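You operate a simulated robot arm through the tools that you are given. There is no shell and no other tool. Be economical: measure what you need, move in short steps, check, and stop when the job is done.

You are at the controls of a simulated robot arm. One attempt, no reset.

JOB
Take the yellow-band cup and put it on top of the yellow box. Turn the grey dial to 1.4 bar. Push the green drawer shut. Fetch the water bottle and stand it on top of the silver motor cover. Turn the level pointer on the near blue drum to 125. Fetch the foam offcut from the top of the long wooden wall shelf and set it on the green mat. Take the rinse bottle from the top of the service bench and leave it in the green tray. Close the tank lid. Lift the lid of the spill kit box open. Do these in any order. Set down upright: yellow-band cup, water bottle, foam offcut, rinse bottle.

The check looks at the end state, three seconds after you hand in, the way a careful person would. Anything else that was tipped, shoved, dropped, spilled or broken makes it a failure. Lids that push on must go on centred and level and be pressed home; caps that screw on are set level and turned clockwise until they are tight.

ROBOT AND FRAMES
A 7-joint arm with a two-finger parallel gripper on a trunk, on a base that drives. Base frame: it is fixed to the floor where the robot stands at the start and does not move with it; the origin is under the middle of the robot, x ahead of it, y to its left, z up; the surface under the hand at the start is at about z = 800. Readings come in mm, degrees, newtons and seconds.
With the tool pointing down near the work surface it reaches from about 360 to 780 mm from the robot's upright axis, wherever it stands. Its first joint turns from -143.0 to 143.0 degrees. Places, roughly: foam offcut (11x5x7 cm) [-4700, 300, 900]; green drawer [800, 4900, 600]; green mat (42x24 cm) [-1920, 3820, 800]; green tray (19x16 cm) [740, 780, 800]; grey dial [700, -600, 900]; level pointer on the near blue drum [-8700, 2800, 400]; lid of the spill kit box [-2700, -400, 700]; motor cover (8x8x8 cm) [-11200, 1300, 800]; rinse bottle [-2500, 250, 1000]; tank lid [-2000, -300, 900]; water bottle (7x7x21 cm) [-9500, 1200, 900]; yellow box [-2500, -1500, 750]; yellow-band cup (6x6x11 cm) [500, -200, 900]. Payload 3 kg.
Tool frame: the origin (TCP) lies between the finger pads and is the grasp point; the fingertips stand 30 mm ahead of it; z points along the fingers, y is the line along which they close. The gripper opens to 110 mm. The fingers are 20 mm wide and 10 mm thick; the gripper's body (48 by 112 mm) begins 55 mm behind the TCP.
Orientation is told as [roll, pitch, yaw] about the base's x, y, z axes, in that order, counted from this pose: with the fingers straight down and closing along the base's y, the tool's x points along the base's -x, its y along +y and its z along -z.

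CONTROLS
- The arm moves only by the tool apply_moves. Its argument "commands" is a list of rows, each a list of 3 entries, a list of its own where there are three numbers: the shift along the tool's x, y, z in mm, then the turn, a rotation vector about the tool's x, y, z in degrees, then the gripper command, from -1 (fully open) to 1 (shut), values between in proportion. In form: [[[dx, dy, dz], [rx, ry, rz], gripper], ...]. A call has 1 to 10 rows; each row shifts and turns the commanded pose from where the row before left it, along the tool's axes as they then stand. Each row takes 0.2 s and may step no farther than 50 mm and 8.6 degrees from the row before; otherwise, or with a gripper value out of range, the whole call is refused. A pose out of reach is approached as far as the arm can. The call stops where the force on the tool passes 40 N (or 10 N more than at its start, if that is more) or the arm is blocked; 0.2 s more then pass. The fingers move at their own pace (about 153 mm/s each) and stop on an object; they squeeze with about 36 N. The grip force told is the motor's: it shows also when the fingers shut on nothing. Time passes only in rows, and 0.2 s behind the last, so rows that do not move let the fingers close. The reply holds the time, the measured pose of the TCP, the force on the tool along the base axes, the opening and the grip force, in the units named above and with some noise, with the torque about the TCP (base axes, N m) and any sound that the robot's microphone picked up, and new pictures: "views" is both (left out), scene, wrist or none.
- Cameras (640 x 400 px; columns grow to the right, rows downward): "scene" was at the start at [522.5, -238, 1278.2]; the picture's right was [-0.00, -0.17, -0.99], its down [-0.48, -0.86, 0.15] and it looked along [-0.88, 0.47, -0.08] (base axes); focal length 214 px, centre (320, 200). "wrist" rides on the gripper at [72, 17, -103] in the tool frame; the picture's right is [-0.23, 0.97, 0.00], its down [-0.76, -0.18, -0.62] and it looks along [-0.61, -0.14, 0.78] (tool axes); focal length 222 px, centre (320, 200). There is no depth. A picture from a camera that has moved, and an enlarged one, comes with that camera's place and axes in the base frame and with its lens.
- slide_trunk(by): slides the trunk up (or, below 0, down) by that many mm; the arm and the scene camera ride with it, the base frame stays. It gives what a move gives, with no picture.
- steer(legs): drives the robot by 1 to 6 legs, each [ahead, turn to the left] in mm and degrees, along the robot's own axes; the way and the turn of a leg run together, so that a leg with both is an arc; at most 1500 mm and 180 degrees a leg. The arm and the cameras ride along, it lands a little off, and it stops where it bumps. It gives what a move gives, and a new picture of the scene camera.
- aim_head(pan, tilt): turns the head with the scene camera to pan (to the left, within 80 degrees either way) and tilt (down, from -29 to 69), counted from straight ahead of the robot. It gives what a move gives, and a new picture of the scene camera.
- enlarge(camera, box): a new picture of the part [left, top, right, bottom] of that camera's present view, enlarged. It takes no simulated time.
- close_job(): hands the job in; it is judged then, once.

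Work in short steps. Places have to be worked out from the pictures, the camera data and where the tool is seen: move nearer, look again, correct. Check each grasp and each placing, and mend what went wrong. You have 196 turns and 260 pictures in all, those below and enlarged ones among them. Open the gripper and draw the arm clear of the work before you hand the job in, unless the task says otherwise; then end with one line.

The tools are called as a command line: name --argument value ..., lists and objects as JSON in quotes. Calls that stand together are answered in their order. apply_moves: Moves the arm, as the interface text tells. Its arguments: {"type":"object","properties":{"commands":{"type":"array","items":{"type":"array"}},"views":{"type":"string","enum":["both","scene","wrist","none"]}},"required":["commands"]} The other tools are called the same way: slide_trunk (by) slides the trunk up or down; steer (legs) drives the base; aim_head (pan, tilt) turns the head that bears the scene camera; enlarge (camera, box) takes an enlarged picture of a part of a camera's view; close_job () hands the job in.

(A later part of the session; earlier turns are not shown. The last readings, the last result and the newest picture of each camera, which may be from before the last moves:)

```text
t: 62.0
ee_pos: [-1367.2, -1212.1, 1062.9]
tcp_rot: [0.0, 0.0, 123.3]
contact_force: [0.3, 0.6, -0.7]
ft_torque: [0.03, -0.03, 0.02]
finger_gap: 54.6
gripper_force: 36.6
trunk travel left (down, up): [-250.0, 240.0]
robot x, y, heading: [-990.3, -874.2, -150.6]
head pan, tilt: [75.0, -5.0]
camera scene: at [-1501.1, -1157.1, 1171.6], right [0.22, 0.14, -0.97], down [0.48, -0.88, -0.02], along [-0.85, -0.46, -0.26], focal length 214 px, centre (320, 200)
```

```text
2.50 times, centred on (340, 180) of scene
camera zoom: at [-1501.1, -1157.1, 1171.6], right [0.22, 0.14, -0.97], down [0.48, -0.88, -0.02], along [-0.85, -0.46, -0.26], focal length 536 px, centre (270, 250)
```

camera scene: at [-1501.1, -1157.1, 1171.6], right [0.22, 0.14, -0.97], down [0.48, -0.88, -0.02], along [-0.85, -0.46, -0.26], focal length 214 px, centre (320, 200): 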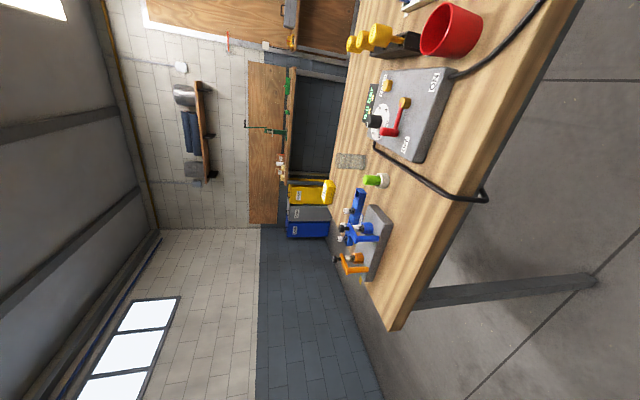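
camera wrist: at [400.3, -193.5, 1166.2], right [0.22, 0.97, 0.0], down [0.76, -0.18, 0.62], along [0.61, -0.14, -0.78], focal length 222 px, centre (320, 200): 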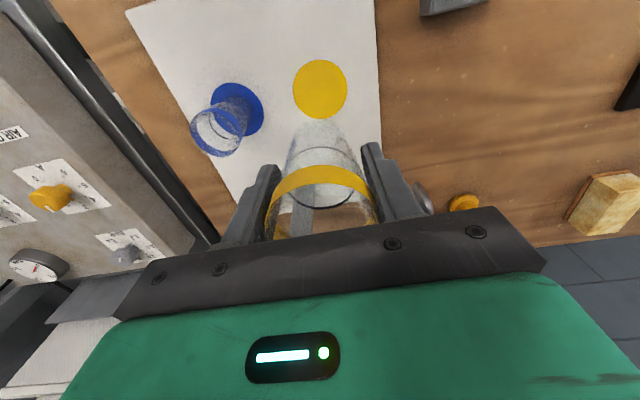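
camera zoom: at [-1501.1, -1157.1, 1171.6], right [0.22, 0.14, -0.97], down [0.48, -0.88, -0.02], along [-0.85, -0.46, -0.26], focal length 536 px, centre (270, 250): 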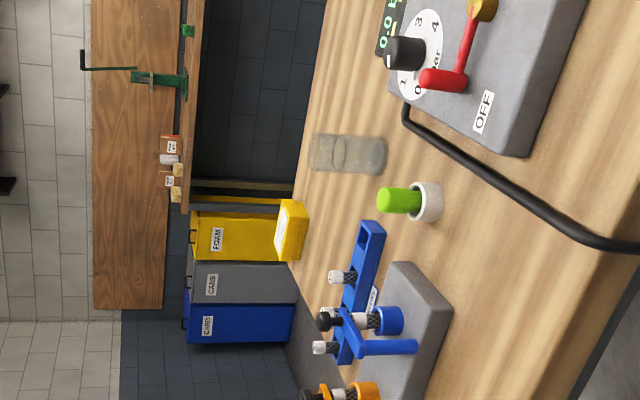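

The bench front edge is about x=-1740 with its end at y≈-1665, and the yellow box sits at the far end. I'll go round the bench's end for a better view.

steer --legs '[[0, 38], [1330, 0], [0, -60]]'

```text
t: 73.3
ee_pos: [-1986.0, -2297.0, 1064.8]
tcp_rot: [0.0, 0.0, 101.6]
contact_force: [0.2, 0.2, -1.0]
ft_torque: [0.03, 0.01, 0.0]
finger_gap: 54.7
gripper_force: 36.6
trunk travel left (down, up): [-250.0, 240.0]
robot x, y, heading: [-1506.8, -2158.6, -172.3]
head pan, tilt: [75.0, -5.0]
camera scene: at [-2092.5, -2196.3, 1172.1], right [0.25, 0.05, -0.97], down [0.12, -0.99, -0.02], along [-0.96, -0.11, -0.26], focal length 214 px, centre (320, 200)
```

scene: 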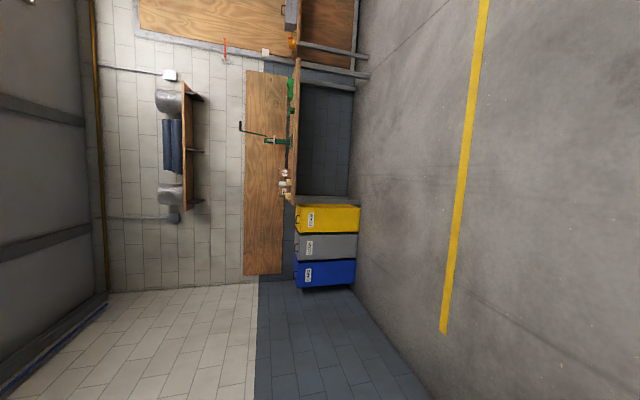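

The bench is now to the right. I'll turn right 40° to face its end.

steer --legs '[[0, -40]]'

aim_head --pan 65 --tilt -20

```text
t: 75.6
ee_pos: [-1959.0, -1953.5, 1064.5]
tcp_rot: [0.1, 0.0, 61.0]
contact_force: [0.1, -0.7, 0.0]
ft_torque: [-0.02, -0.03, -0.02]
finger_gap: 54.5
gripper_force: 36.0
trunk travel left (down, up): [-250.0, 240.0]
robot x, y, heading: [-1520.9, -2182.5, 147.3]
head pan, tilt: [75.0, -5.0]
camera scene: at [-1975.2, -1807.7, 1172.6], right [0.23, -0.12, -0.97], down [-0.56, -0.83, -0.02], along [-0.8, 0.54, -0.26], focal length 214 px, centre (320, 200)
```

scene: 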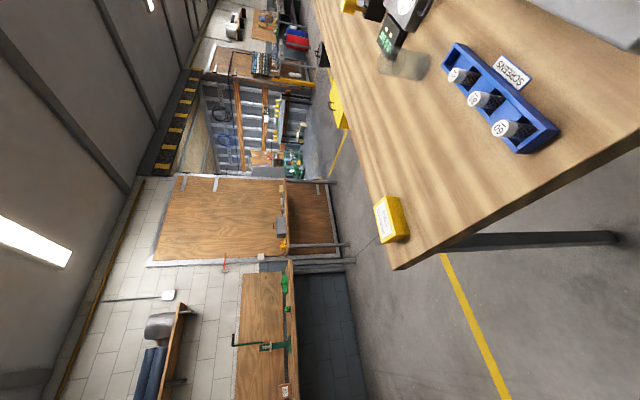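

```text
t: 76.4
ee_pos: [-1958.5, -1953.4, 1065.9]
tcp_rot: [0.0, 0.0, 61.1]
contact_force: [-0.1, -0.1, 0.2]
ft_torque: [-0.06, 0.03, 0.02]
finger_gap: 54.6
gripper_force: 35.6
trunk travel left (down, up): [-250.0, 240.0]
robot x, y, heading: [-1519.5, -2183.9, 147.1]
head pan, tilt: [65.0, -20.0]
camera scene: at [-1951.3, -1796.5, 1163.7], right [0.37, -0.2, -0.91], down [-0.73, -0.67, -0.14], along [-0.58, 0.71, -0.4], focal length 214 px, centre (320, 200)
```

scene: 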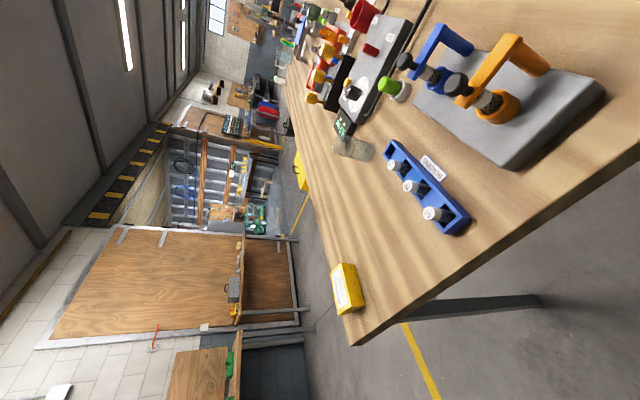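

The box stands on the bench corner near (-2380,-1590). I'll drive 380 mm ahead, which brings it in reach.

steer --legs '[[380, 0]]'

aim_head --pan 35 --tilt -20

```text
t: 78.8
ee_pos: [-2279.6, -1743.2, 1064.7]
tcp_rot: [0.0, 0.0, 60.8]
contact_force: [1.0, 0.3, -0.7]
ft_torque: [0.02, -0.02, -0.01]
finger_gap: 54.6
gripper_force: 36.4
trunk travel left (down, up): [-250.0, 240.0]
robot x, y, heading: [-1843.1, -1977.2, 147.1]
head pan, tilt: [65.0, -20.0]
camera scene: at [-2273.2, -1585.6, 1163.7], right [0.37, -0.21, -0.91], down [-0.73, -0.67, -0.14], along [-0.58, 0.71, -0.4], focal length 214 px, centre (320, 200)
```

scene: 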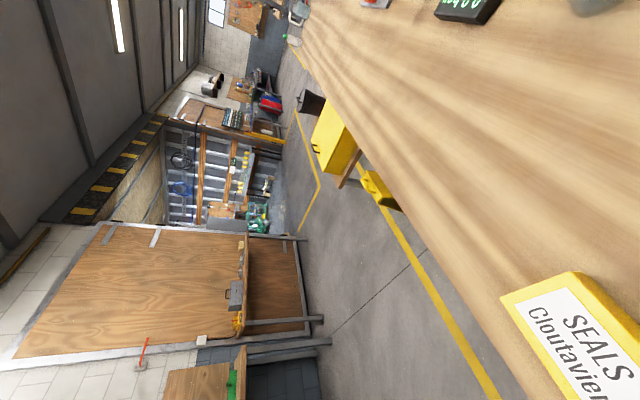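

```text
t: 79.8
ee_pos: [-2280.4, -1742.5, 1065.6]
tcp_rot: [0.0, 0.0, 60.8]
contact_force: [0.2, -0.5, -0.4]
ft_torque: [0.0, -0.04, -0.02]
finger_gap: 54.6
gripper_force: 35.9
trunk travel left (down, up): [-250.0, 240.0]
robot x, y, heading: [-1843.3, -1973.5, 147.2]
head pan, tilt: [35.0, -20.0]
camera scene: at [-2251.2, -1597.9, 1134.1], right [0.71, -0.4, -0.57], down [-0.63, -0.72, -0.28], along [-0.3, 0.56, -0.77], focal length 214 px, centre (320, 200)
```

scene: 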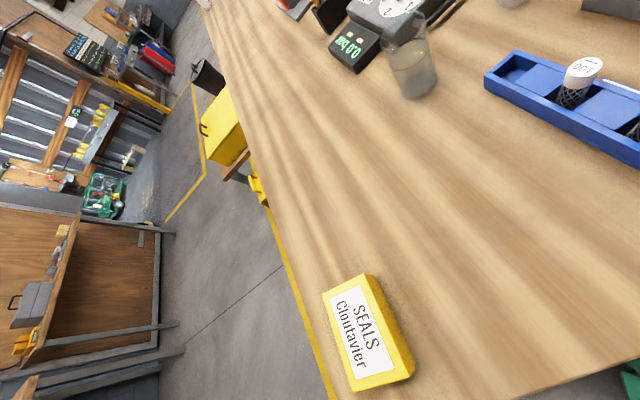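

Box top at about (-2377,-1592,890), 100×50 mm. I'll bring the cup above it and check with the wrist camera.

apply_moves --commands '[[[-20.9, 39.5, 0], [0, 0, 0], 1], [[-20.9, 39.5, 0], [0, 0, 0], 1], [[-20.9, 39.5, 0], [0, 0, 0], 1], [[-20.9, 39.5, 0], [0, 0, 0], 1], [[0, 0, 30], [0, 0, 0], 1], [[0, 0, 0], [0, 0, 0], 1]]' --views "wrist"

aim_head --pan 0 --tilt 35

```text
t: 81.2
ee_pos: [-2378.2, -1592.8, 1033.9]
tcp_rot: [0.0, 0.0, 60.8]
contact_force: [0.2, 0.3, -0.7]
ft_torque: [0.01, -0.01, 0.01]
finger_gap: 54.4
gripper_force: 36.3
trunk travel left (down, up): [-250.0, 240.0]
robot x, y, heading: [-1845.6, -1972.4, 146.8]
head pan, tilt: [35.0, -20.0]
camera wrist: at [-2429.8, -1646.5, 1139.0], right [-0.74, 0.67, 0.0], down [0.53, 0.58, 0.62], along [0.42, 0.46, -0.78], focal length 222 px, centre (320, 200)
```

wrist: 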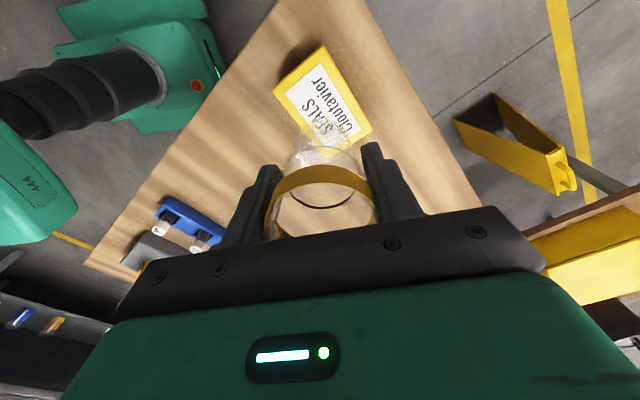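

```text
t: 82.4
ee_pos: [-2379.3, -1592.3, 1036.1]
tcp_rot: [0.0, 0.0, 60.9]
contact_force: [0.2, -0.7, -0.8]
ft_torque: [-0.04, -0.04, 0.03]
finger_gap: 54.5
gripper_force: 36.5
trunk travel left (down, up): [-250.0, 240.0]
robot x, y, heading: [-1842.4, -1974.6, 147.0]
head pan, tilt: [0.0, 35.0]
camera scene: at [-2352.1, -1542.9, 1077.1], right [0.87, -0.49, 0.0], down [-0.4, -0.72, 0.57], along [-0.28, -0.5, -0.82], focal length 214 px, centre (320, 200)
```

scene: 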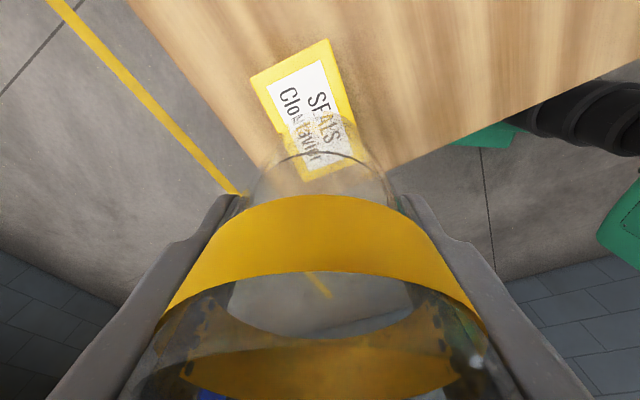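

Box centre refined to (-2381,-1588). I'll shift a few mm, lower 55 mm and check.

apply_moves --commands '[[[-3.4, 4.2, 20], [0, 0, 0], 1], [[0, 0, 20], [0, 0, 0], 1], [[0, 0, 15], [0, 0, 0], 1], [[0, 0, 0], [0, 0, 0], 1]]' --views "both"

```text
t: 83.4
ee_pos: [-2380.4, -1587.9, 980.8]
tcp_rot: [0.0, 0.0, 60.8]
contact_force: [0.1, 0.2, -0.9]
ft_torque: [0.02, 0.01, 0.04]
finger_gap: 54.5
gripper_force: 36.0
trunk travel left (down, up): [-250.0, 240.0]
robot x, y, heading: [-1842.0, -1973.0, 146.8]
head pan, tilt: [0.0, 35.0]
camera scene: at [-2353.9, -1538.6, 1022.6], right [0.87, -0.49, 0.0], down [-0.4, -0.72, 0.57], along [-0.28, -0.5, -0.82], focal length 214 px, centre (320, 200)
camera wrist: at [-2431.3, -1642.3, 1084.7], right [-0.74, 0.67, 0.0], down [0.53, 0.58, 0.62], along [0.42, 0.46, -0.78], focal length 222 px, centre (320, 200)
```

scene: 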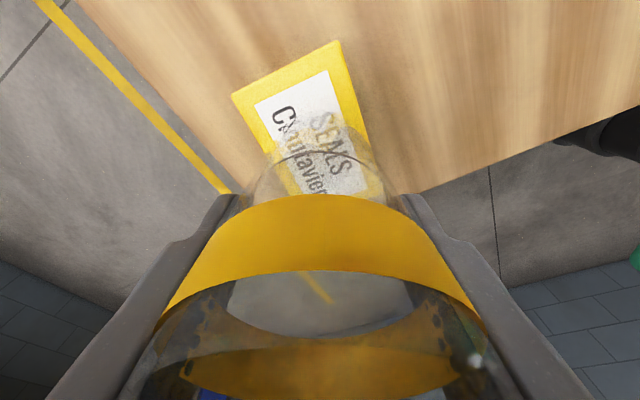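
wrist: 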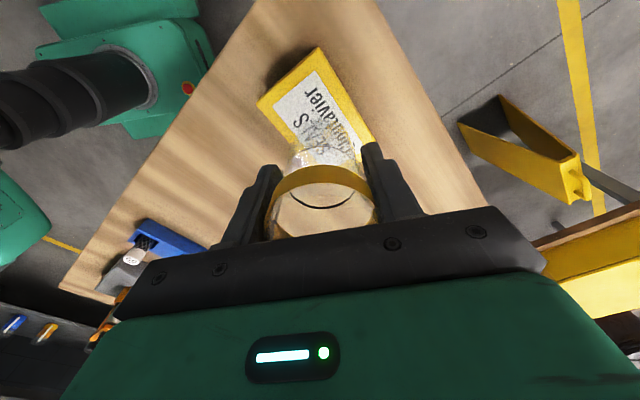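

I'll zoom the scene view to pin down the box's height and centre beneath the cup.

enlarge --camera "scene" --box '[220, 30, 400, 210]'

enlarge --camera "wrist" --box '[240, 40, 400, 240]'

```text
2.22 times, centred on (310, 120) of scene
camera zoom: at [-2353.9, -1538.6, 1022.6], right [0.87, -0.49, 0.0], down [-0.4, -0.72, 0.57], along [-0.28, -0.5, -0.82], focal length 477 px, centre (342, 378)
```

zoom: 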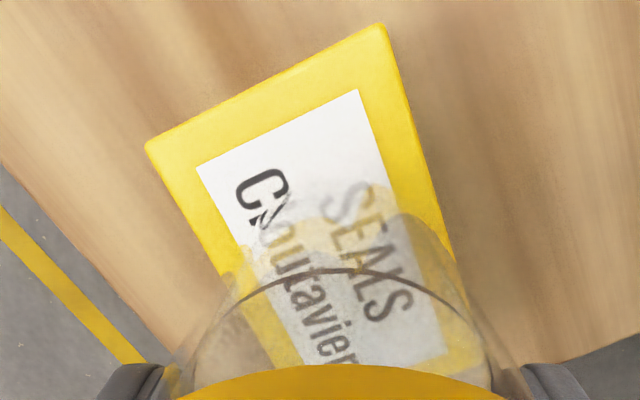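

```text
2.00 times, centred on (320, 140) of wrist
camera zoom: at [-2431.3, -1642.3, 1084.7], right [-0.74, 0.67, 0.0], down [0.53, 0.58, 0.62], along [0.42, 0.46, -0.78], focal length 444 px, centre (320, 320)
```

zoom: 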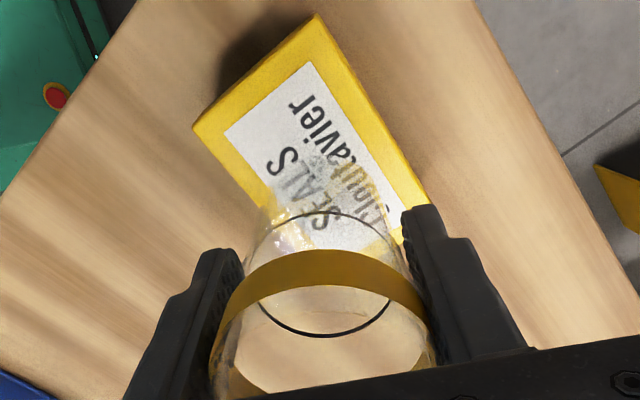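

Centre agrees within about 3 mm for a box top near z≈885. I'll lower in small steps and watch the force.

apply_moves --commands '[[[0, 0, 10], [0, 0, 0], 1], [[0, 0, 2], [0, 0, 0], 1], [[0, 0, 2], [0, 0, 0], 1], [[0, 0, 0], [0, 0, 0], 1]]' --views "none"

apply_moves --commands '[[[0, 0, 2], [0, 0, 0], 1], [[0, 0, 2], [0, 0, 0], 1], [[0, 0, 0], [0, 0, 0], 1]]' --views "none"

apply_moves --commands '[[[0, 0, 2], [0, 0, 0], 1], [[0, 0, 2], [0, 0, 0], 1], [[0, 0, 0], [0, 0, 0], 1]]' --views "wrist"

```text
t: 84.4
ee_pos: [-2380.4, -1587.2, 966.6]
tcp_rot: [0.0, 0.0, 60.9]
contact_force: [-0.3, 0.4, -0.7]
ft_torque: [-0.02, 0.01, 0.0]
finger_gap: 54.8
gripper_force: 36.0
trunk travel left (down, up): [-250.0, 240.0]
robot x, y, heading: [-1843.4, -1972.7, 147.2]
head pan, tilt: [0.0, 35.0]
```

```text
t: 85.2
ee_pos: [-2380.6, -1587.6, 962.0]
tcp_rot: [0.0, 0.0, 60.8]
contact_force: [-0.9, 0.8, -0.1]
ft_torque: [-0.02, 0.0, -0.03]
finger_gap: 54.5
gripper_force: 36.0
trunk travel left (down, up): [-250.0, 240.0]
robot x, y, heading: [-1844.8, -1974.8, 147.0]
head pan, tilt: [0.0, 35.0]
```

```text
t: 86.0
ee_pos: [-2379.0, -1588.5, 960.0]
tcp_rot: [0.1, -0.1, 60.9]
contact_force: [0.5, -0.6, -1.4]
ft_torque: [-0.05, -0.01, 0.01]
finger_gap: 54.3
gripper_force: 35.8
trunk travel left (down, up): [-250.0, 240.0]
robot x, y, heading: [-1844.2, -1972.5, 147.0]
head pan, tilt: [0.0, 35.0]
camera wrist: at [-2431.4, -1642.9, 1063.6], right [-0.74, 0.67, 0.0], down [0.53, 0.58, 0.62], along [0.42, 0.46, -0.78], focal length 222 px, centre (320, 200)
```

wrist: 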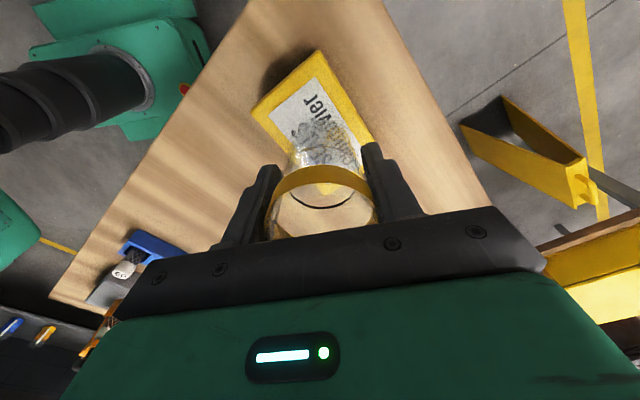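

Still above the box. I'll keep lowering in 2 mm steps.

apply_moves --commands '[[[0, 0, 2], [0, 0, 0], 1], [[0, 0, 2], [0, 0, 0], 1], [[0, 0, 2], [0, 0, 0], 1], [[0, 0, 0], [0, 0, 0], 1]]' --views "none"

apply_moves --commands '[[[0, 0, 2], [0, 0, 0], 1], [[0, 0, 2], [0, 0, 0], 1], [[0, 0, 0], [0, 0, 0], 1]]' --views "none"

enlarge --camera "scene" --box '[200, 30, 420, 250]'

```text
t: 87.0
ee_pos: [-2380.5, -1588.3, 955.6]
tcp_rot: [0.2, 0.0, 60.9]
contact_force: [-1.1, 1.7, 24.1]
ft_torque: [0.1, -0.06, 0.03]
finger_gap: 54.6
gripper_force: 36.1
trunk travel left (down, up): [-250.0, 240.0]
robot x, y, heading: [-1842.3, -1974.7, 147.1]
head pan, tilt: [0.0, 35.0]
```

```text
t: 87.8
ee_pos: [-2379.2, -1588.4, 948.8]
tcp_rot: [0.1, 0.0, 60.8]
contact_force: [-2.3, 0.9, 23.7]
ft_torque: [0.09, -0.08, 0.04]
finger_gap: 54.5
gripper_force: 36.1
trunk travel left (down, up): [-250.0, 240.0]
robot x, y, heading: [-1841.7, -1973.1, 147.0]
head pan, tilt: [0.0, 35.0]
```

```text
1.82 times, centred on (310, 140) of scene
camera zoom: at [-2353.7, -1539.3, 992.2], right [0.87, -0.49, 0.0], down [-0.4, -0.72, 0.57], along [-0.28, -0.5, -0.82], focal length 390 px, centre (338, 309)
```

zoom: 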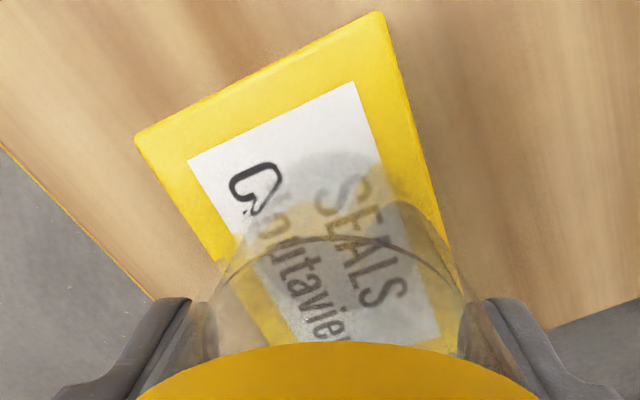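

Contact felt at z≈956 (24 N); the cup is seated on the box. I'll release and rise.

apply_moves --commands '[[[0, 0, -1], [0, 0, 0], 0.6], [[0, 0, 0], [0, 0, 0], -0.2], [[0, 0, 0], [0, 0, 0], -0.5], [[0, 0, 0], [0, 0, 0], -0.5], [[0, 0, -30], [0, 0, 0], -0.5], [[0, 0, -50], [0, 0, 0], -0.5], [[0, 0, -50], [0, 0, 0], -0.5]]' --views "both"

```text
t: 89.4
ee_pos: [-2382.3, -1587.1, 1081.6]
tcp_rot: [-0.2, 0.0, 60.9]
contact_force: [0.0, 0.9, -1.0]
ft_torque: [-0.02, 0.01, 0.0]
finger_gap: 82.4
gripper_force: 0.0
trunk travel left (down, up): [-250.0, 240.0]
robot x, y, heading: [-1845.4, -1974.9, 146.8]
head pan, tilt: [0.0, 35.0]
camera scene: at [-2356.3, -1537.9, 1123.1], right [0.87, -0.49, 0.0], down [-0.4, -0.71, 0.57], along [-0.28, -0.5, -0.82], focal length 214 px, centre (320, 200)
camera wrist: at [-2433.8, -1641.6, 1185.1], right [-0.74, 0.67, 0.0], down [0.53, 0.58, 0.62], along [0.42, 0.46, -0.78], focal length 222 px, centre (320, 200)
```

scene: 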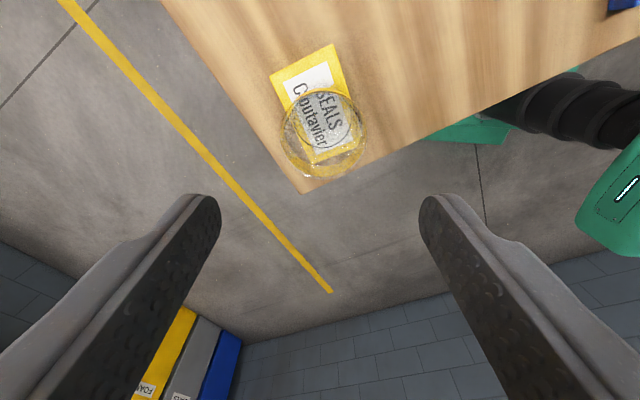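
wrist: 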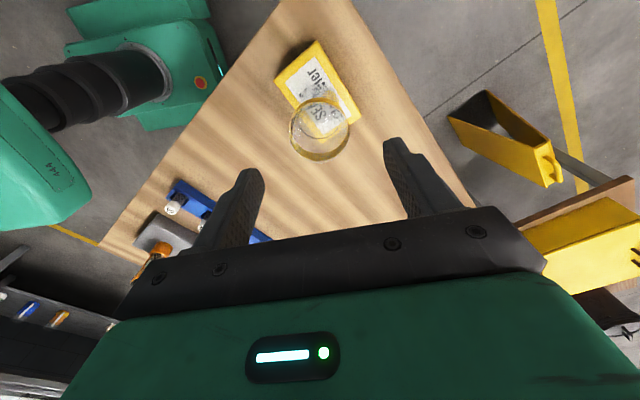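

The cup stands on the box. Next the spill kit box near (-2680,-600); I'll back off, go around the bench end, and face it.

steer --legs '[[-400, 0], [0, 27], [1450, 0], [0, -90]]'

aim_head --pan 70 --tilt -8

```text
t: 104.1
ee_pos: [-2819.2, -1400.3, 1081.4]
tcp_rot: [0.0, 0.0, -4.5]
contact_force: [-0.2, -1.3, -0.2]
ft_torque: [0.07, -0.06, 0.0]
finger_gap: 82.7
gripper_force: 0.0
trunk travel left (down, up): [-250.0, 240.0]
robot x, y, heading: [-3012.5, -2040.2, 83.4]
head pan, tilt: [0.0, 35.0]
camera scene: at [-2765.8, -1403.0, 1123.1], right [-0.08, -1.0, 0.0], down [-0.82, 0.06, 0.57], along [-0.57, 0.04, -0.82], focal length 214 px, centre (320, 200)
```

scene: 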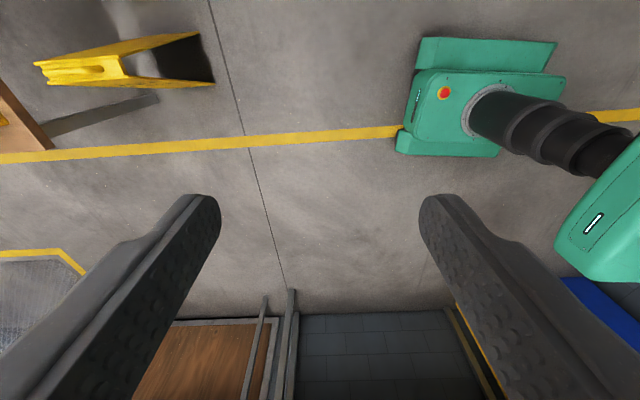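

```text
t: 105.5
ee_pos: [-2819.1, -1400.3, 1080.9]
tcp_rot: [0.0, 0.1, -4.4]
contact_force: [0.0, 0.4, 0.5]
ft_torque: [-0.04, -0.04, 0.01]
finger_gap: 82.6
gripper_force: 0.0
trunk travel left (down, up): [-250.0, 240.0]
robot x, y, heading: [-3017.5, -2040.6, 83.4]
head pan, tilt: [70.0, -8.0]
camera scene: at [-2691.7, -1327.1, 1181.6], right [-0.03, -0.34, -0.94], down [-0.98, 0.21, -0.05], along [0.21, 0.92, -0.34], focal length 214 px, centre (320, 200)
```

scene: 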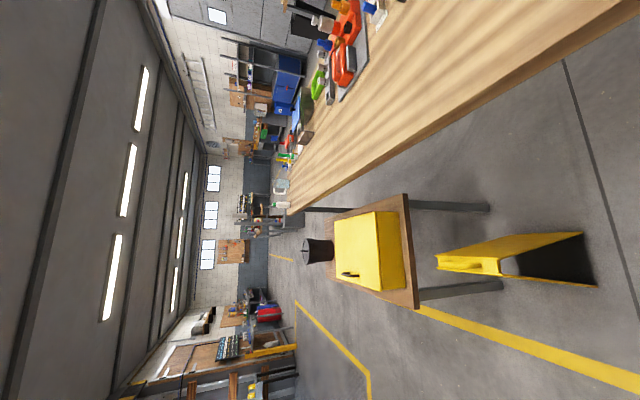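

The spill kit box sits on a small table; a yellow floor sign stands in front of it. Zooming.

enlarge --camera "scene" --box '[290, 180, 450, 320]'

```text
2.86 times, centred on (370, 250) of scene
camera zoom: at [-2691.7, -1327.1, 1181.6], right [-0.03, -0.34, -0.94], down [-0.98, 0.21, -0.05], along [0.21, 0.92, -0.34], focal length 613 px, centre (177, 57)
```

zoom: 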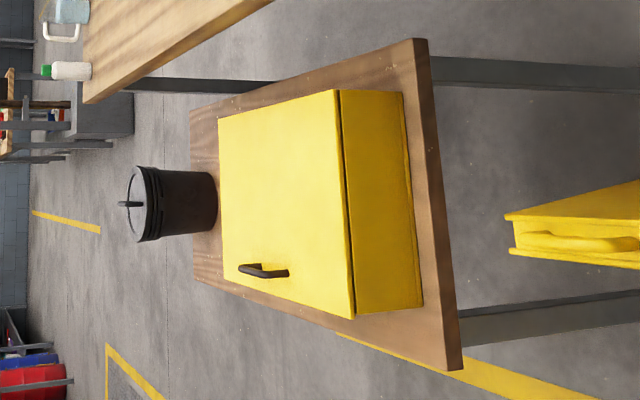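

The lid (x -2865…-2566, y -620…-220, top z≈690) has its handle at about (-2830,-400), hinge on the bench side. I'll drive to its west side and face it.

steer --legs '[[0, 18], [1330, 0], [320, 0], [0, -100]]'

aim_head --pan 0 --tilt 20

```text
t: 119.2
ee_pos: [-2659.4, -532.3, 1079.8]
tcp_rot: [-0.1, 0.0, -84.1]
contact_force: [-0.7, -3.3, -0.2]
ft_torque: [0.29, -0.04, -0.02]
finger_gap: 82.6
gripper_force: 0.2
trunk travel left (down, up): [-250.0, 240.0]
robot x, y, heading: [-3334.9, -362.0, 3.2]
head pan, tilt: [70.0, -8.0]
stopped in leg 4: the robot was blocked; the commanded pose is now the measured one
camera scene: at [-2566.7, -644.6, 1180.8], right [-0.34, -0.03, -0.94], down [0.03, 1.0, -0.05], along [0.94, -0.04, -0.34], focal length 214 px, centre (320, 200)
```

scene: 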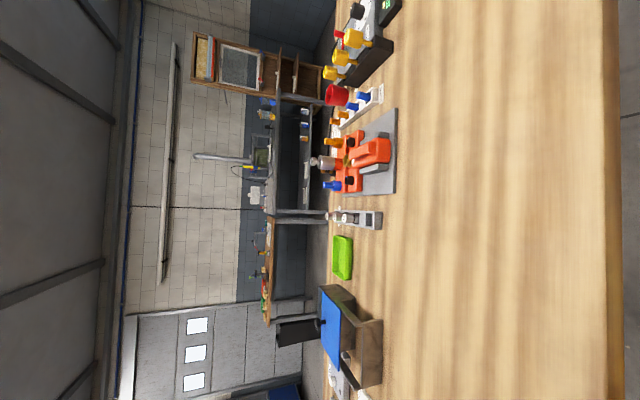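

```text
t: 120.6
ee_pos: [-2657.6, -527.6, 1080.6]
tcp_rot: [-0.1, 0.0, -83.8]
contact_force: [-0.3, -0.1, -0.7]
ft_torque: [-0.05, -0.01, 0.0]
finger_gap: 82.6
gripper_force: 0.1
trunk travel left (down, up): [-250.0, 240.0]
robot x, y, heading: [-3337.2, -365.9, 3.4]
head pan, tilt: [0.0, 20.0]
camera scene: at [-2650.0, -602.9, 1117.9], right [-0.99, -0.11, 0.0], down [-0.1, 0.93, 0.34], along [-0.04, 0.34, -0.94], focal length 214 px, centre (320, 200)
```

scene: 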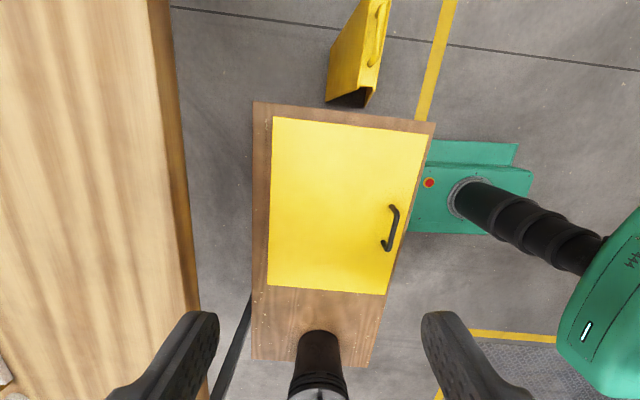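

Handle is at about (-2826,-407,706) and the hinge at x≈-2561. I'll bring the hand in front of the lid, then pitch it to point forward with the fingers closing vertically, so one finger can go under the handle bar.

apply_moves --commands '[[[0, 0, 0], [0, 0, 6.1], -0.5], [[20, -42, 0], [0, 0, 0], -0.5], [[20, -42, 0], [0, 0, 0], -0.5], [[20, -42, 0], [0, 0, 0], -0.5], [[20, -42, 0], [0, 0, 0], -0.5], [[20, -42, 0], [0, 0, 0], -0.5], [[20, -42, 0], [0, 0, 0], -0.5], [[0, 0, 0], [-7.5, 0, 0], -0.5], [[0, 0, 0], [-7.5, 0, 0], -0.5], [[0, 0, 0], [-7.5, 0, 0], -0.5]]' --views "none"

apply_moves --commands '[[[0, 0, 0], [-7.5, 0, 0], -0.5], [[0, 0, 0], [-7.5, 0, 0], -0.5], [[0, 0, 0], [-7.5, 0, 0], -0.5], [[0, 0, 0], [-7.5, 0, 0], -0.5], [[0, 0, 0], [-7.5, 0, 0], -0.5], [[0, 0, 0], [-7.5, 0, 0], -0.5], [[0, 0, 0], [-7.5, 0, 0], -0.5]]' --views "both"

```text
t: 122.8
ee_pos: [-2909.8, -408.1, 1080.9]
tcp_rot: [22.5, 0.1, -90.1]
contact_force: [0.0, 0.3, -0.3]
ft_torque: [0.05, 0.0, 0.04]
finger_gap: 82.5
gripper_force: 0.2
trunk travel left (down, up): [-250.0, 240.0]
robot x, y, heading: [-3335.1, -366.8, 3.3]
head pan, tilt: [0.0, 20.0]
```

```text
t: 124.4
ee_pos: [-2868.9, -420.0, 1131.3]
tcp_rot: [54.9, -0.3, -90.3]
contact_force: [-0.1, 0.1, 0.1]
ft_torque: [0.0, -0.02, -0.03]
finger_gap: 82.6
gripper_force: 0.1
out of reach, approached as far as the arm can: row 3, 4, 5, 6, 7
trunk travel left (down, up): [-250.0, 240.0]
robot x, y, heading: [-3332.1, -360.9, 3.4]
head pan, tilt: [0.0, 20.0]
camera scene: at [-2899.6, -496.3, 1153.1], right [-0.58, 0.0, -0.82], down [-0.28, 0.94, 0.19], along [0.77, 0.34, -0.54], focal length 214 px, centre (320, 200)
camera wrist: at [-2944.6, -347.4, 1205.1], right [0.56, -0.23, 0.8], down [-0.61, -0.76, 0.22], along [0.56, -0.61, -0.56], focal length 222 px, centre (320, 200)
```

scene: 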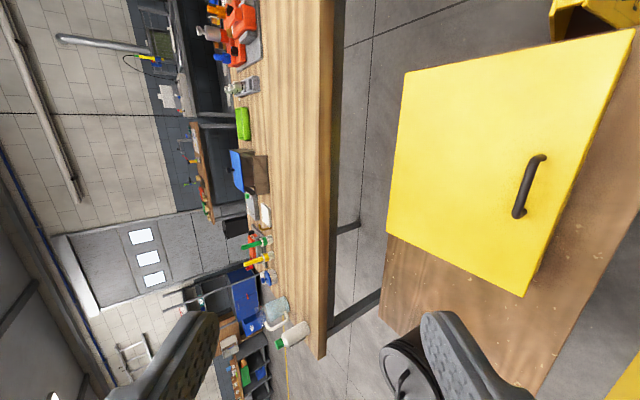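
wrist: 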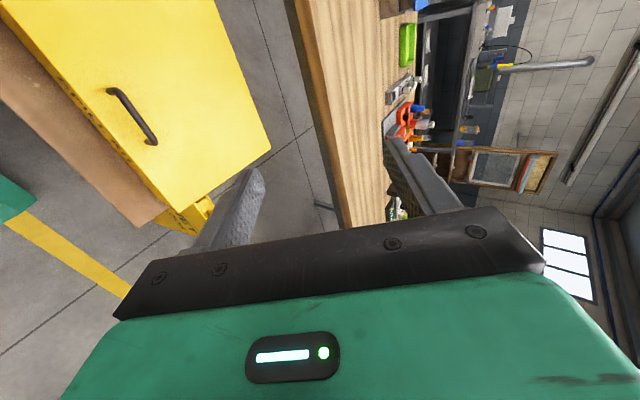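

The hand can't pitch further this close. I'll back the robot off 100 mm, then finish the pitch and lower in front of the lid.

steer --legs '[[-100, 0]]'

apply_moves --commands '[[[0, 0, 0], [-7.5, 0, 0], -0.5], [[0, 0, 0], [-5, 0, 0], -0.5], [[0, 0, 0], [0, 0, 0], -0.5]]' --views "none"

```text
t: 125.6
ee_pos: [-2971.0, -426.5, 1130.7]
tcp_rot: [54.8, -0.3, -90.3]
contact_force: [0.6, -0.2, -0.7]
ft_torque: [0.01, 0.0, 0.0]
finger_gap: 82.3
gripper_force: 0.1
trunk travel left (down, up): [-250.0, 240.0]
robot x, y, heading: [-3438.1, -370.1, 3.1]
head pan, tilt: [0.0, 20.0]
camera scene: at [-3001.7, -502.0, 1152.8], right [-0.58, 0.0, -0.82], down [-0.28, 0.94, 0.19], along [0.77, 0.34, -0.54], focal length 214 px, centre (320, 200)
```

scene: 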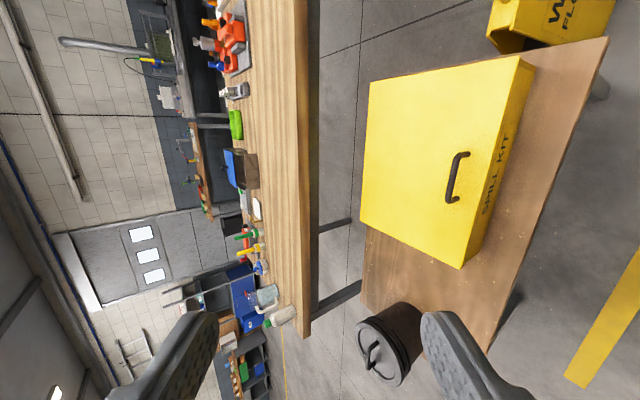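

```text
t: 126.4
ee_pos: [-2967.9, -432.9, 1135.7]
tcp_rot: [56.3, -1.0, -91.1]
contact_force: [-0.4, -0.1, 0.5]
ft_torque: [0.0, 0.03, 0.03]
finger_gap: 82.7
gripper_force: 0.1
out of reach, approached as far as the arm can: row 1, 2
trunk travel left (down, up): [-250.0, 240.0]
robot x, y, heading: [-3430.7, -372.1, 3.3]
head pan, tilt: [0.0, 20.0]
```

The arm rode along, so I'll lower and advance the hand to the pregrasp (-2910,-408,760), then rotate.

apply_moves --commands '[[[3.1, -35, 32], [0, 0, 0], -0.5], [[3.1, -35, 32], [0, 0, 0], -0.5], [[3.1, -35, 32], [0, 0, 0], -0.5], [[3.1, -35, 32], [0, 0, 0], -0.5], [[3.1, -35, 32], [0, 0, 0], -0.5], [[3.1, -35, 32], [0, 0, 0], -0.5], [[3.1, -35, 32], [0, 0, 0], -0.5], [[3.1, -35, 32], [0, 0, 0], -0.5], [[0, 0, 0], [-4, 0, 0], -0.5]]' --views "both"

```text
t: 128.4
ee_pos: [-2826.8, -429.0, 902.4]
tcp_rot: [60.2, -0.8, -91.1]
contact_force: [-0.6, 0.1, 0.7]
ft_torque: [-0.04, -0.01, -0.03]
finger_gap: 82.6
gripper_force: 0.0
out of reach, approached as far as the arm can: row 1, 2, 3, 4, 5, 6, 7, 9
trunk travel left (down, up): [-250.0, 240.0]
robot x, y, heading: [-3435.6, -369.4, 2.9]
head pan, tilt: [0.0, 20.0]
camera scene: at [-2859.7, -503.9, 922.6], right [-0.5, 0.0, -0.87], down [-0.28, 0.95, 0.15], along [0.82, 0.32, -0.47], focal length 214 px, centre (320, 200)
camera wrist: at [-2907.1, -353.8, 968.6], right [0.48, -0.22, 0.85], down [-0.64, -0.75, 0.17], along [0.6, -0.63, -0.5], focal length 222 px, centre (320, 200)
```

scene: 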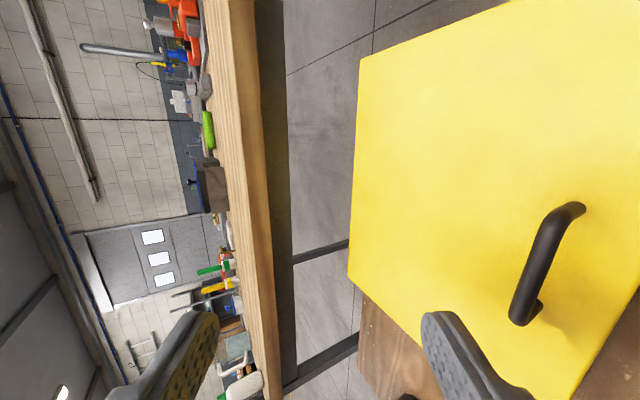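
wrist: 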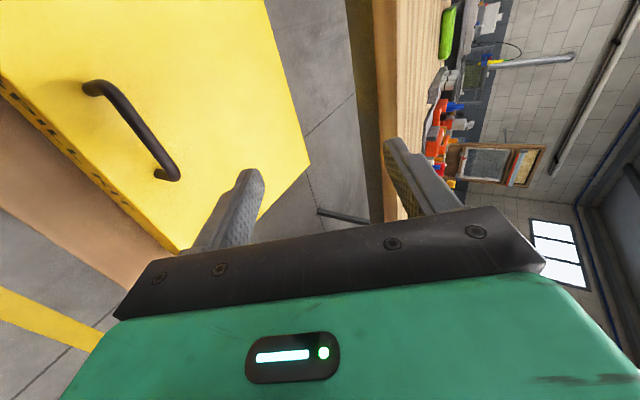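

Low reach is limited at this trunk height. I'll lower the trunk by 100 mm.

slide_trunk --by -100

apply_moves --commands '[[[0, -20, -36], [0, 0, 0], -0.5], [[0, -20, -36], [0, 0, 0], -0.5], [[20, -15, 0], [0, 0, 0], -0.5], [[0, 0, 0], [0, 0, 0], -0.5]]' --views "both"

```text
t: 129.7
ee_pos: [-2826.2, -428.9, 803.5]
tcp_rot: [60.3, -0.9, -91.1]
contact_force: [0.5, 0.8, -0.1]
ft_torque: [-0.02, 0.03, 0.0]
finger_gap: 82.6
gripper_force: 0.1
trunk travel left (down, up): [-150.0, 340.0]
robot x, y, heading: [-3434.0, -371.8, 3.0]
head pan, tilt: [0.0, 20.0]
```

```text
t: 130.7
ee_pos: [-2834.1, -435.8, 817.2]
tcp_rot: [60.2, -0.9, -91.1]
contact_force: [-0.5, -0.2, 0.3]
ft_torque: [-0.02, 0.01, 0.0]
finger_gap: 82.5
gripper_force: 0.0
out of reach, approached as far as the arm can: row 1, 2, 3
trunk travel left (down, up): [-150.0, 340.0]
robot x, y, heading: [-3432.3, -371.1, 3.5]
head pan, tilt: [0.0, 20.0]
camera scene: at [-2866.8, -511.3, 837.3], right [-0.5, 0.0, -0.87], down [-0.28, 0.95, 0.16], along [0.82, 0.32, -0.47], focal length 214 px, centre (320, 200)
camera wrist: at [-2914.3, -361.2, 883.4], right [0.48, -0.22, 0.85], down [-0.64, -0.75, 0.17], along [0.6, -0.63, -0.5], focal length 222 px, centre (320, 200)
```

scene: 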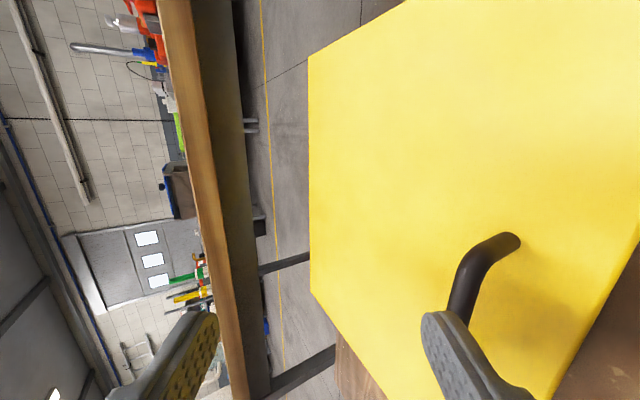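
wrist: 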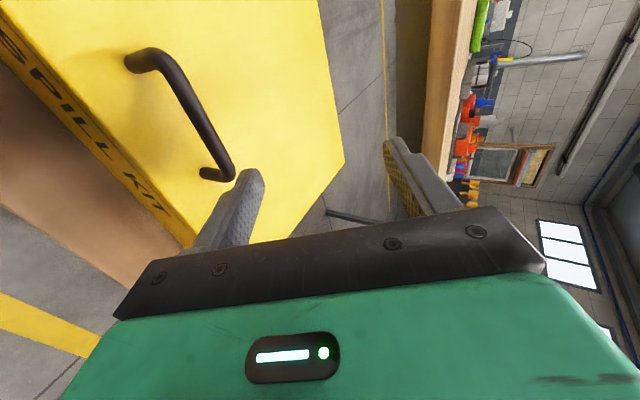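

The hand fits better at this arm extension, so I'll use the base for x and the trunk for z. Bar estimate: x=-2822, y -444…-359, z≈703. Back off 110 mm, shift +30 in y, gap to 40, trunk down 90.

steer --legs '[[-110, 0]]'

slide_trunk --by -90

apply_moves --commands '[[[15, 0, 0], [0, 0, 0], 0.27], [[15, 0, 0], [0, 0, 1], 0.27], [[0, 0, 0], [0, 0, 0], 0.27]]' --views "both"

```text
t: 131.9
ee_pos: [-2944.2, -442.5, 817.0]
tcp_rot: [60.2, -0.8, -91.1]
contact_force: [0.2, 1.0, -0.8]
ft_torque: [-0.02, 0.02, -0.01]
finger_gap: 82.3
gripper_force: 0.0
trunk travel left (down, up): [-150.0, 340.0]
robot x, y, heading: [-3546.0, -379.1, 3.1]
head pan, tilt: [0.0, 20.0]
camera scene: at [-2976.8, -517.7, 837.1], right [-0.5, 0.0, -0.87], down [-0.28, 0.95, 0.16], along [0.82, 0.32, -0.47], focal length 214 px, centre (320, 200)
```

scene: 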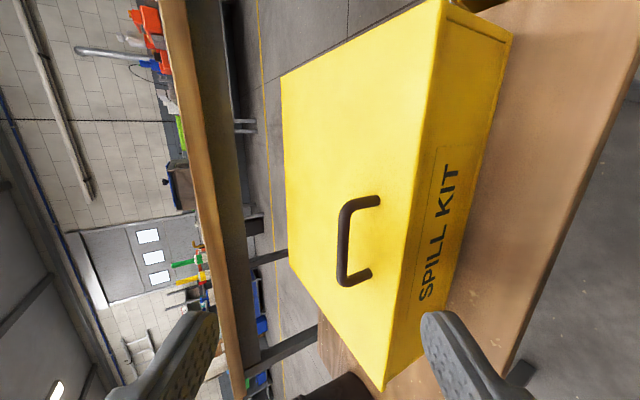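

```text
t: 133.2
ee_pos: [-2942.7, -442.4, 727.6]
tcp_rot: [60.2, -0.9, -91.2]
contact_force: [0.3, 0.3, 0.1]
ft_torque: [0.03, -0.01, -0.01]
finger_gap: 82.5
gripper_force: 0.1
trunk travel left (down, up): [-60.0, 430.0]
robot x, y, heading: [-3542.2, -377.0, 3.4]
head pan, tilt: [0.0, 20.0]
```

```text
t: 134.0
ee_pos: [-2939.3, -411.0, 729.8]
tcp_rot: [60.1, 0.0, -91.6]
contact_force: [0.1, -0.5, 0.1]
ft_torque: [-0.03, -0.03, 0.03]
finger_gap: 40.1
gripper_force: 0.1
out of reach, approached as far as the arm can: row 2
trunk travel left (down, up): [-60.0, 430.0]
robot x, y, heading: [-3546.2, -375.0, 3.3]
head pan, tilt: [0.0, 20.0]
camera scene: at [-2974.1, -486.5, 748.1], right [-0.5, 0.01, -0.87], down [-0.27, 0.95, 0.17], along [0.82, 0.32, -0.47], focal length 214 px, centre (320, 200)
camera wrist: at [-3020.2, -336.7, 796.6], right [0.48, -0.24, 0.84], down [-0.65, -0.74, 0.16], along [0.59, -0.62, -0.51], focal length 222 px, centre (320, 200)
```

scene: 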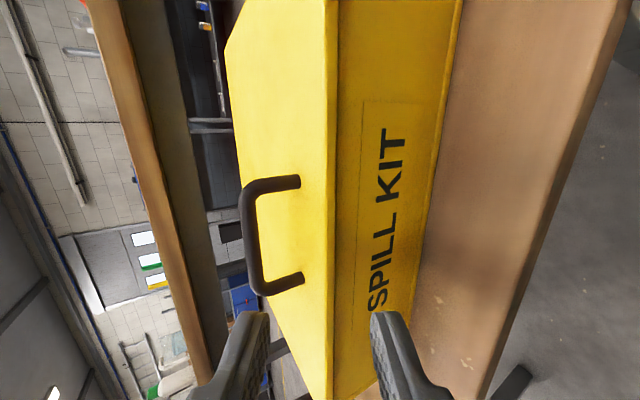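
wrist: 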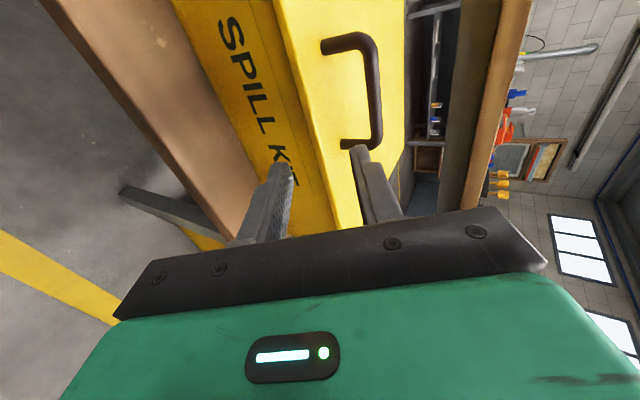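

Bar is at about (-2812,-404,719), standing ~45 mm above the lid: good clearance. Raise 10 mm and drive forward 115 mm so the lower finger slips under it.

slide_trunk --by 9

steer --legs '[[80, 0]]'

```text
t: 134.5
ee_pos: [-2939.0, -412.4, 739.0]
tcp_rot: [60.1, 0.0, -91.7]
contact_force: [0.2, 0.5, -0.9]
ft_torque: [0.01, 0.01, 0.02]
finger_gap: 40.2
gripper_force: 0.1
trunk travel left (down, up): [-69.0, 421.0]
robot x, y, heading: [-3544.6, -375.0, 3.4]
head pan, tilt: [0.0, 20.0]
```

```text
t: 135.6
ee_pos: [-2859.2, -407.0, 737.7]
tcp_rot: [60.0, 0.0, -91.5]
contact_force: [0.2, -0.7, 0.0]
ft_torque: [-0.01, 0.04, -0.01]
finger_gap: 40.4
gripper_force: 0.0
trunk travel left (down, up): [-69.0, 421.0]
robot x, y, heading: [-3461.7, -374.6, 3.1]
head pan, tilt: [0.0, 20.0]
camera scene: at [-2893.2, -482.0, 757.0], right [-0.5, 0.01, -0.87], down [-0.27, 0.95, 0.17], along [0.82, 0.32, -0.47], focal length 214 px, centre (320, 200)
```

scene: 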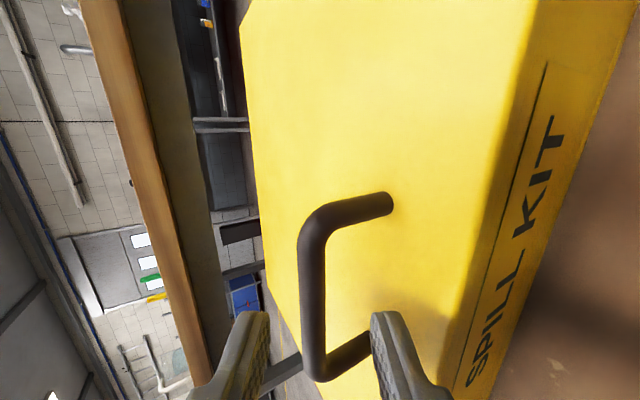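

The bar lies between the fingers. Drive 38 mm more.

steer --legs '[[38, 0]]'

apply_moves --commands '[[[0, 0, 0], [0, 0, 0], 0.55], [[0, 0, 0], [0, 0, 0], 0.55]]' --views "wrist"

```text
t: 136.5
ee_pos: [-2820.7, -404.5, 739.3]
tcp_rot: [60.1, 0.0, -91.5]
contact_force: [-1.1, 0.4, -0.4]
ft_torque: [0.01, 0.05, 0.02]
finger_gap: 40.6
gripper_force: 0.5
trunk travel left (down, up): [-69.0, 421.0]
robot x, y, heading: [-3427.5, -371.0, 3.3]
head pan, tilt: [0.0, 20.0]
camera scene: at [-2854.9, -479.9, 757.5], right [-0.5, 0.01, -0.87], down [-0.27, 0.95, 0.17], along [0.82, 0.32, -0.47], focal length 214 px, centre (320, 200)
```

scene: 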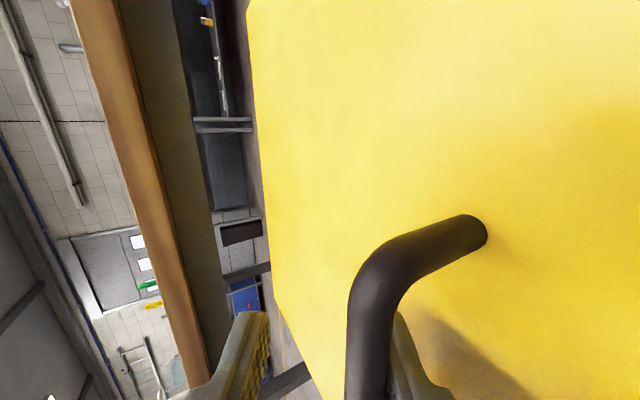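

```text
t: 137.1
ee_pos: [-2821.6, -404.5, 738.9]
tcp_rot: [60.1, -0.1, -91.6]
contact_force: [-0.3, -0.1, -0.3]
ft_torque: [-0.03, -0.01, 0.0]
finger_gap: 24.8
gripper_force: 0.1
trunk travel left (down, up): [-69.0, 421.0]
robot x, y, heading: [-3426.1, -371.0, 3.5]
head pan, tilt: [0.0, 20.0]
camera wrist: at [-2900.9, -330.1, 806.6], right [0.48, -0.24, 0.84], down [-0.65, -0.74, 0.16], along [0.59, -0.62, -0.51], focal length 222 px, centre (320, 200)
```

wrist: 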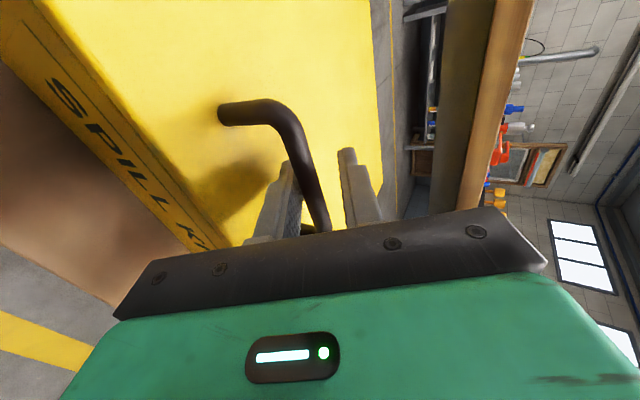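

The bar is caged. I'll lift along an arc about the hinge (x≈-2561, z≈668), first 20°.

apply_moves --commands '[[[0, 23, -5], [5, 0, 0], 0.6], [[0, 23, -5], [5, 0, 0], 0.6], [[0, 23, -5], [5, 0, 0], 0.6], [[0, 23, -5], [5, 0, 0], 0.6], [[0, 0, 0], [0, 0, 0], 0.6]]' --views "both"

```text
t: 138.3
ee_pos: [-2781.9, -405.8, 824.8]
tcp_rot: [39.9, 0.0, -91.6]
contact_force: [-0.7, -0.3, -0.6]
ft_torque: [0.0, -0.03, 0.01]
finger_gap: 22.5
gripper_force: 0.5
trunk travel left (down, up): [-69.0, 421.0]
robot x, y, heading: [-3425.1, -369.1, 3.3]
head pan, tilt: [0.0, 20.0]
camera scene: at [-2807.1, -481.0, 853.0], right [-0.77, 0.02, -0.64], down [-0.19, 0.95, 0.26], along [0.61, 0.33, -0.72], focal length 214 px, centre (320, 200)
camera wrist: at [-2833.7, -331.8, 915.5], right [0.74, -0.25, 0.63], down [-0.56, -0.75, 0.36], along [0.38, -0.62, -0.69], focal length 222 px, centre (320, 200)
```

scene: 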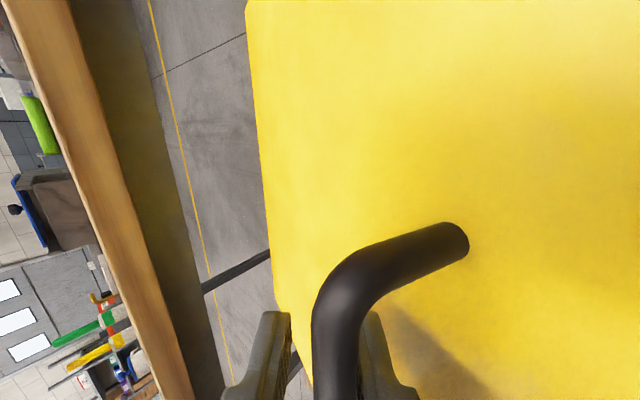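
wrist: 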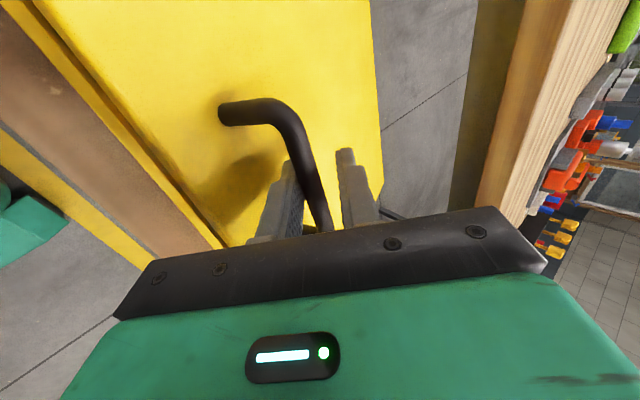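

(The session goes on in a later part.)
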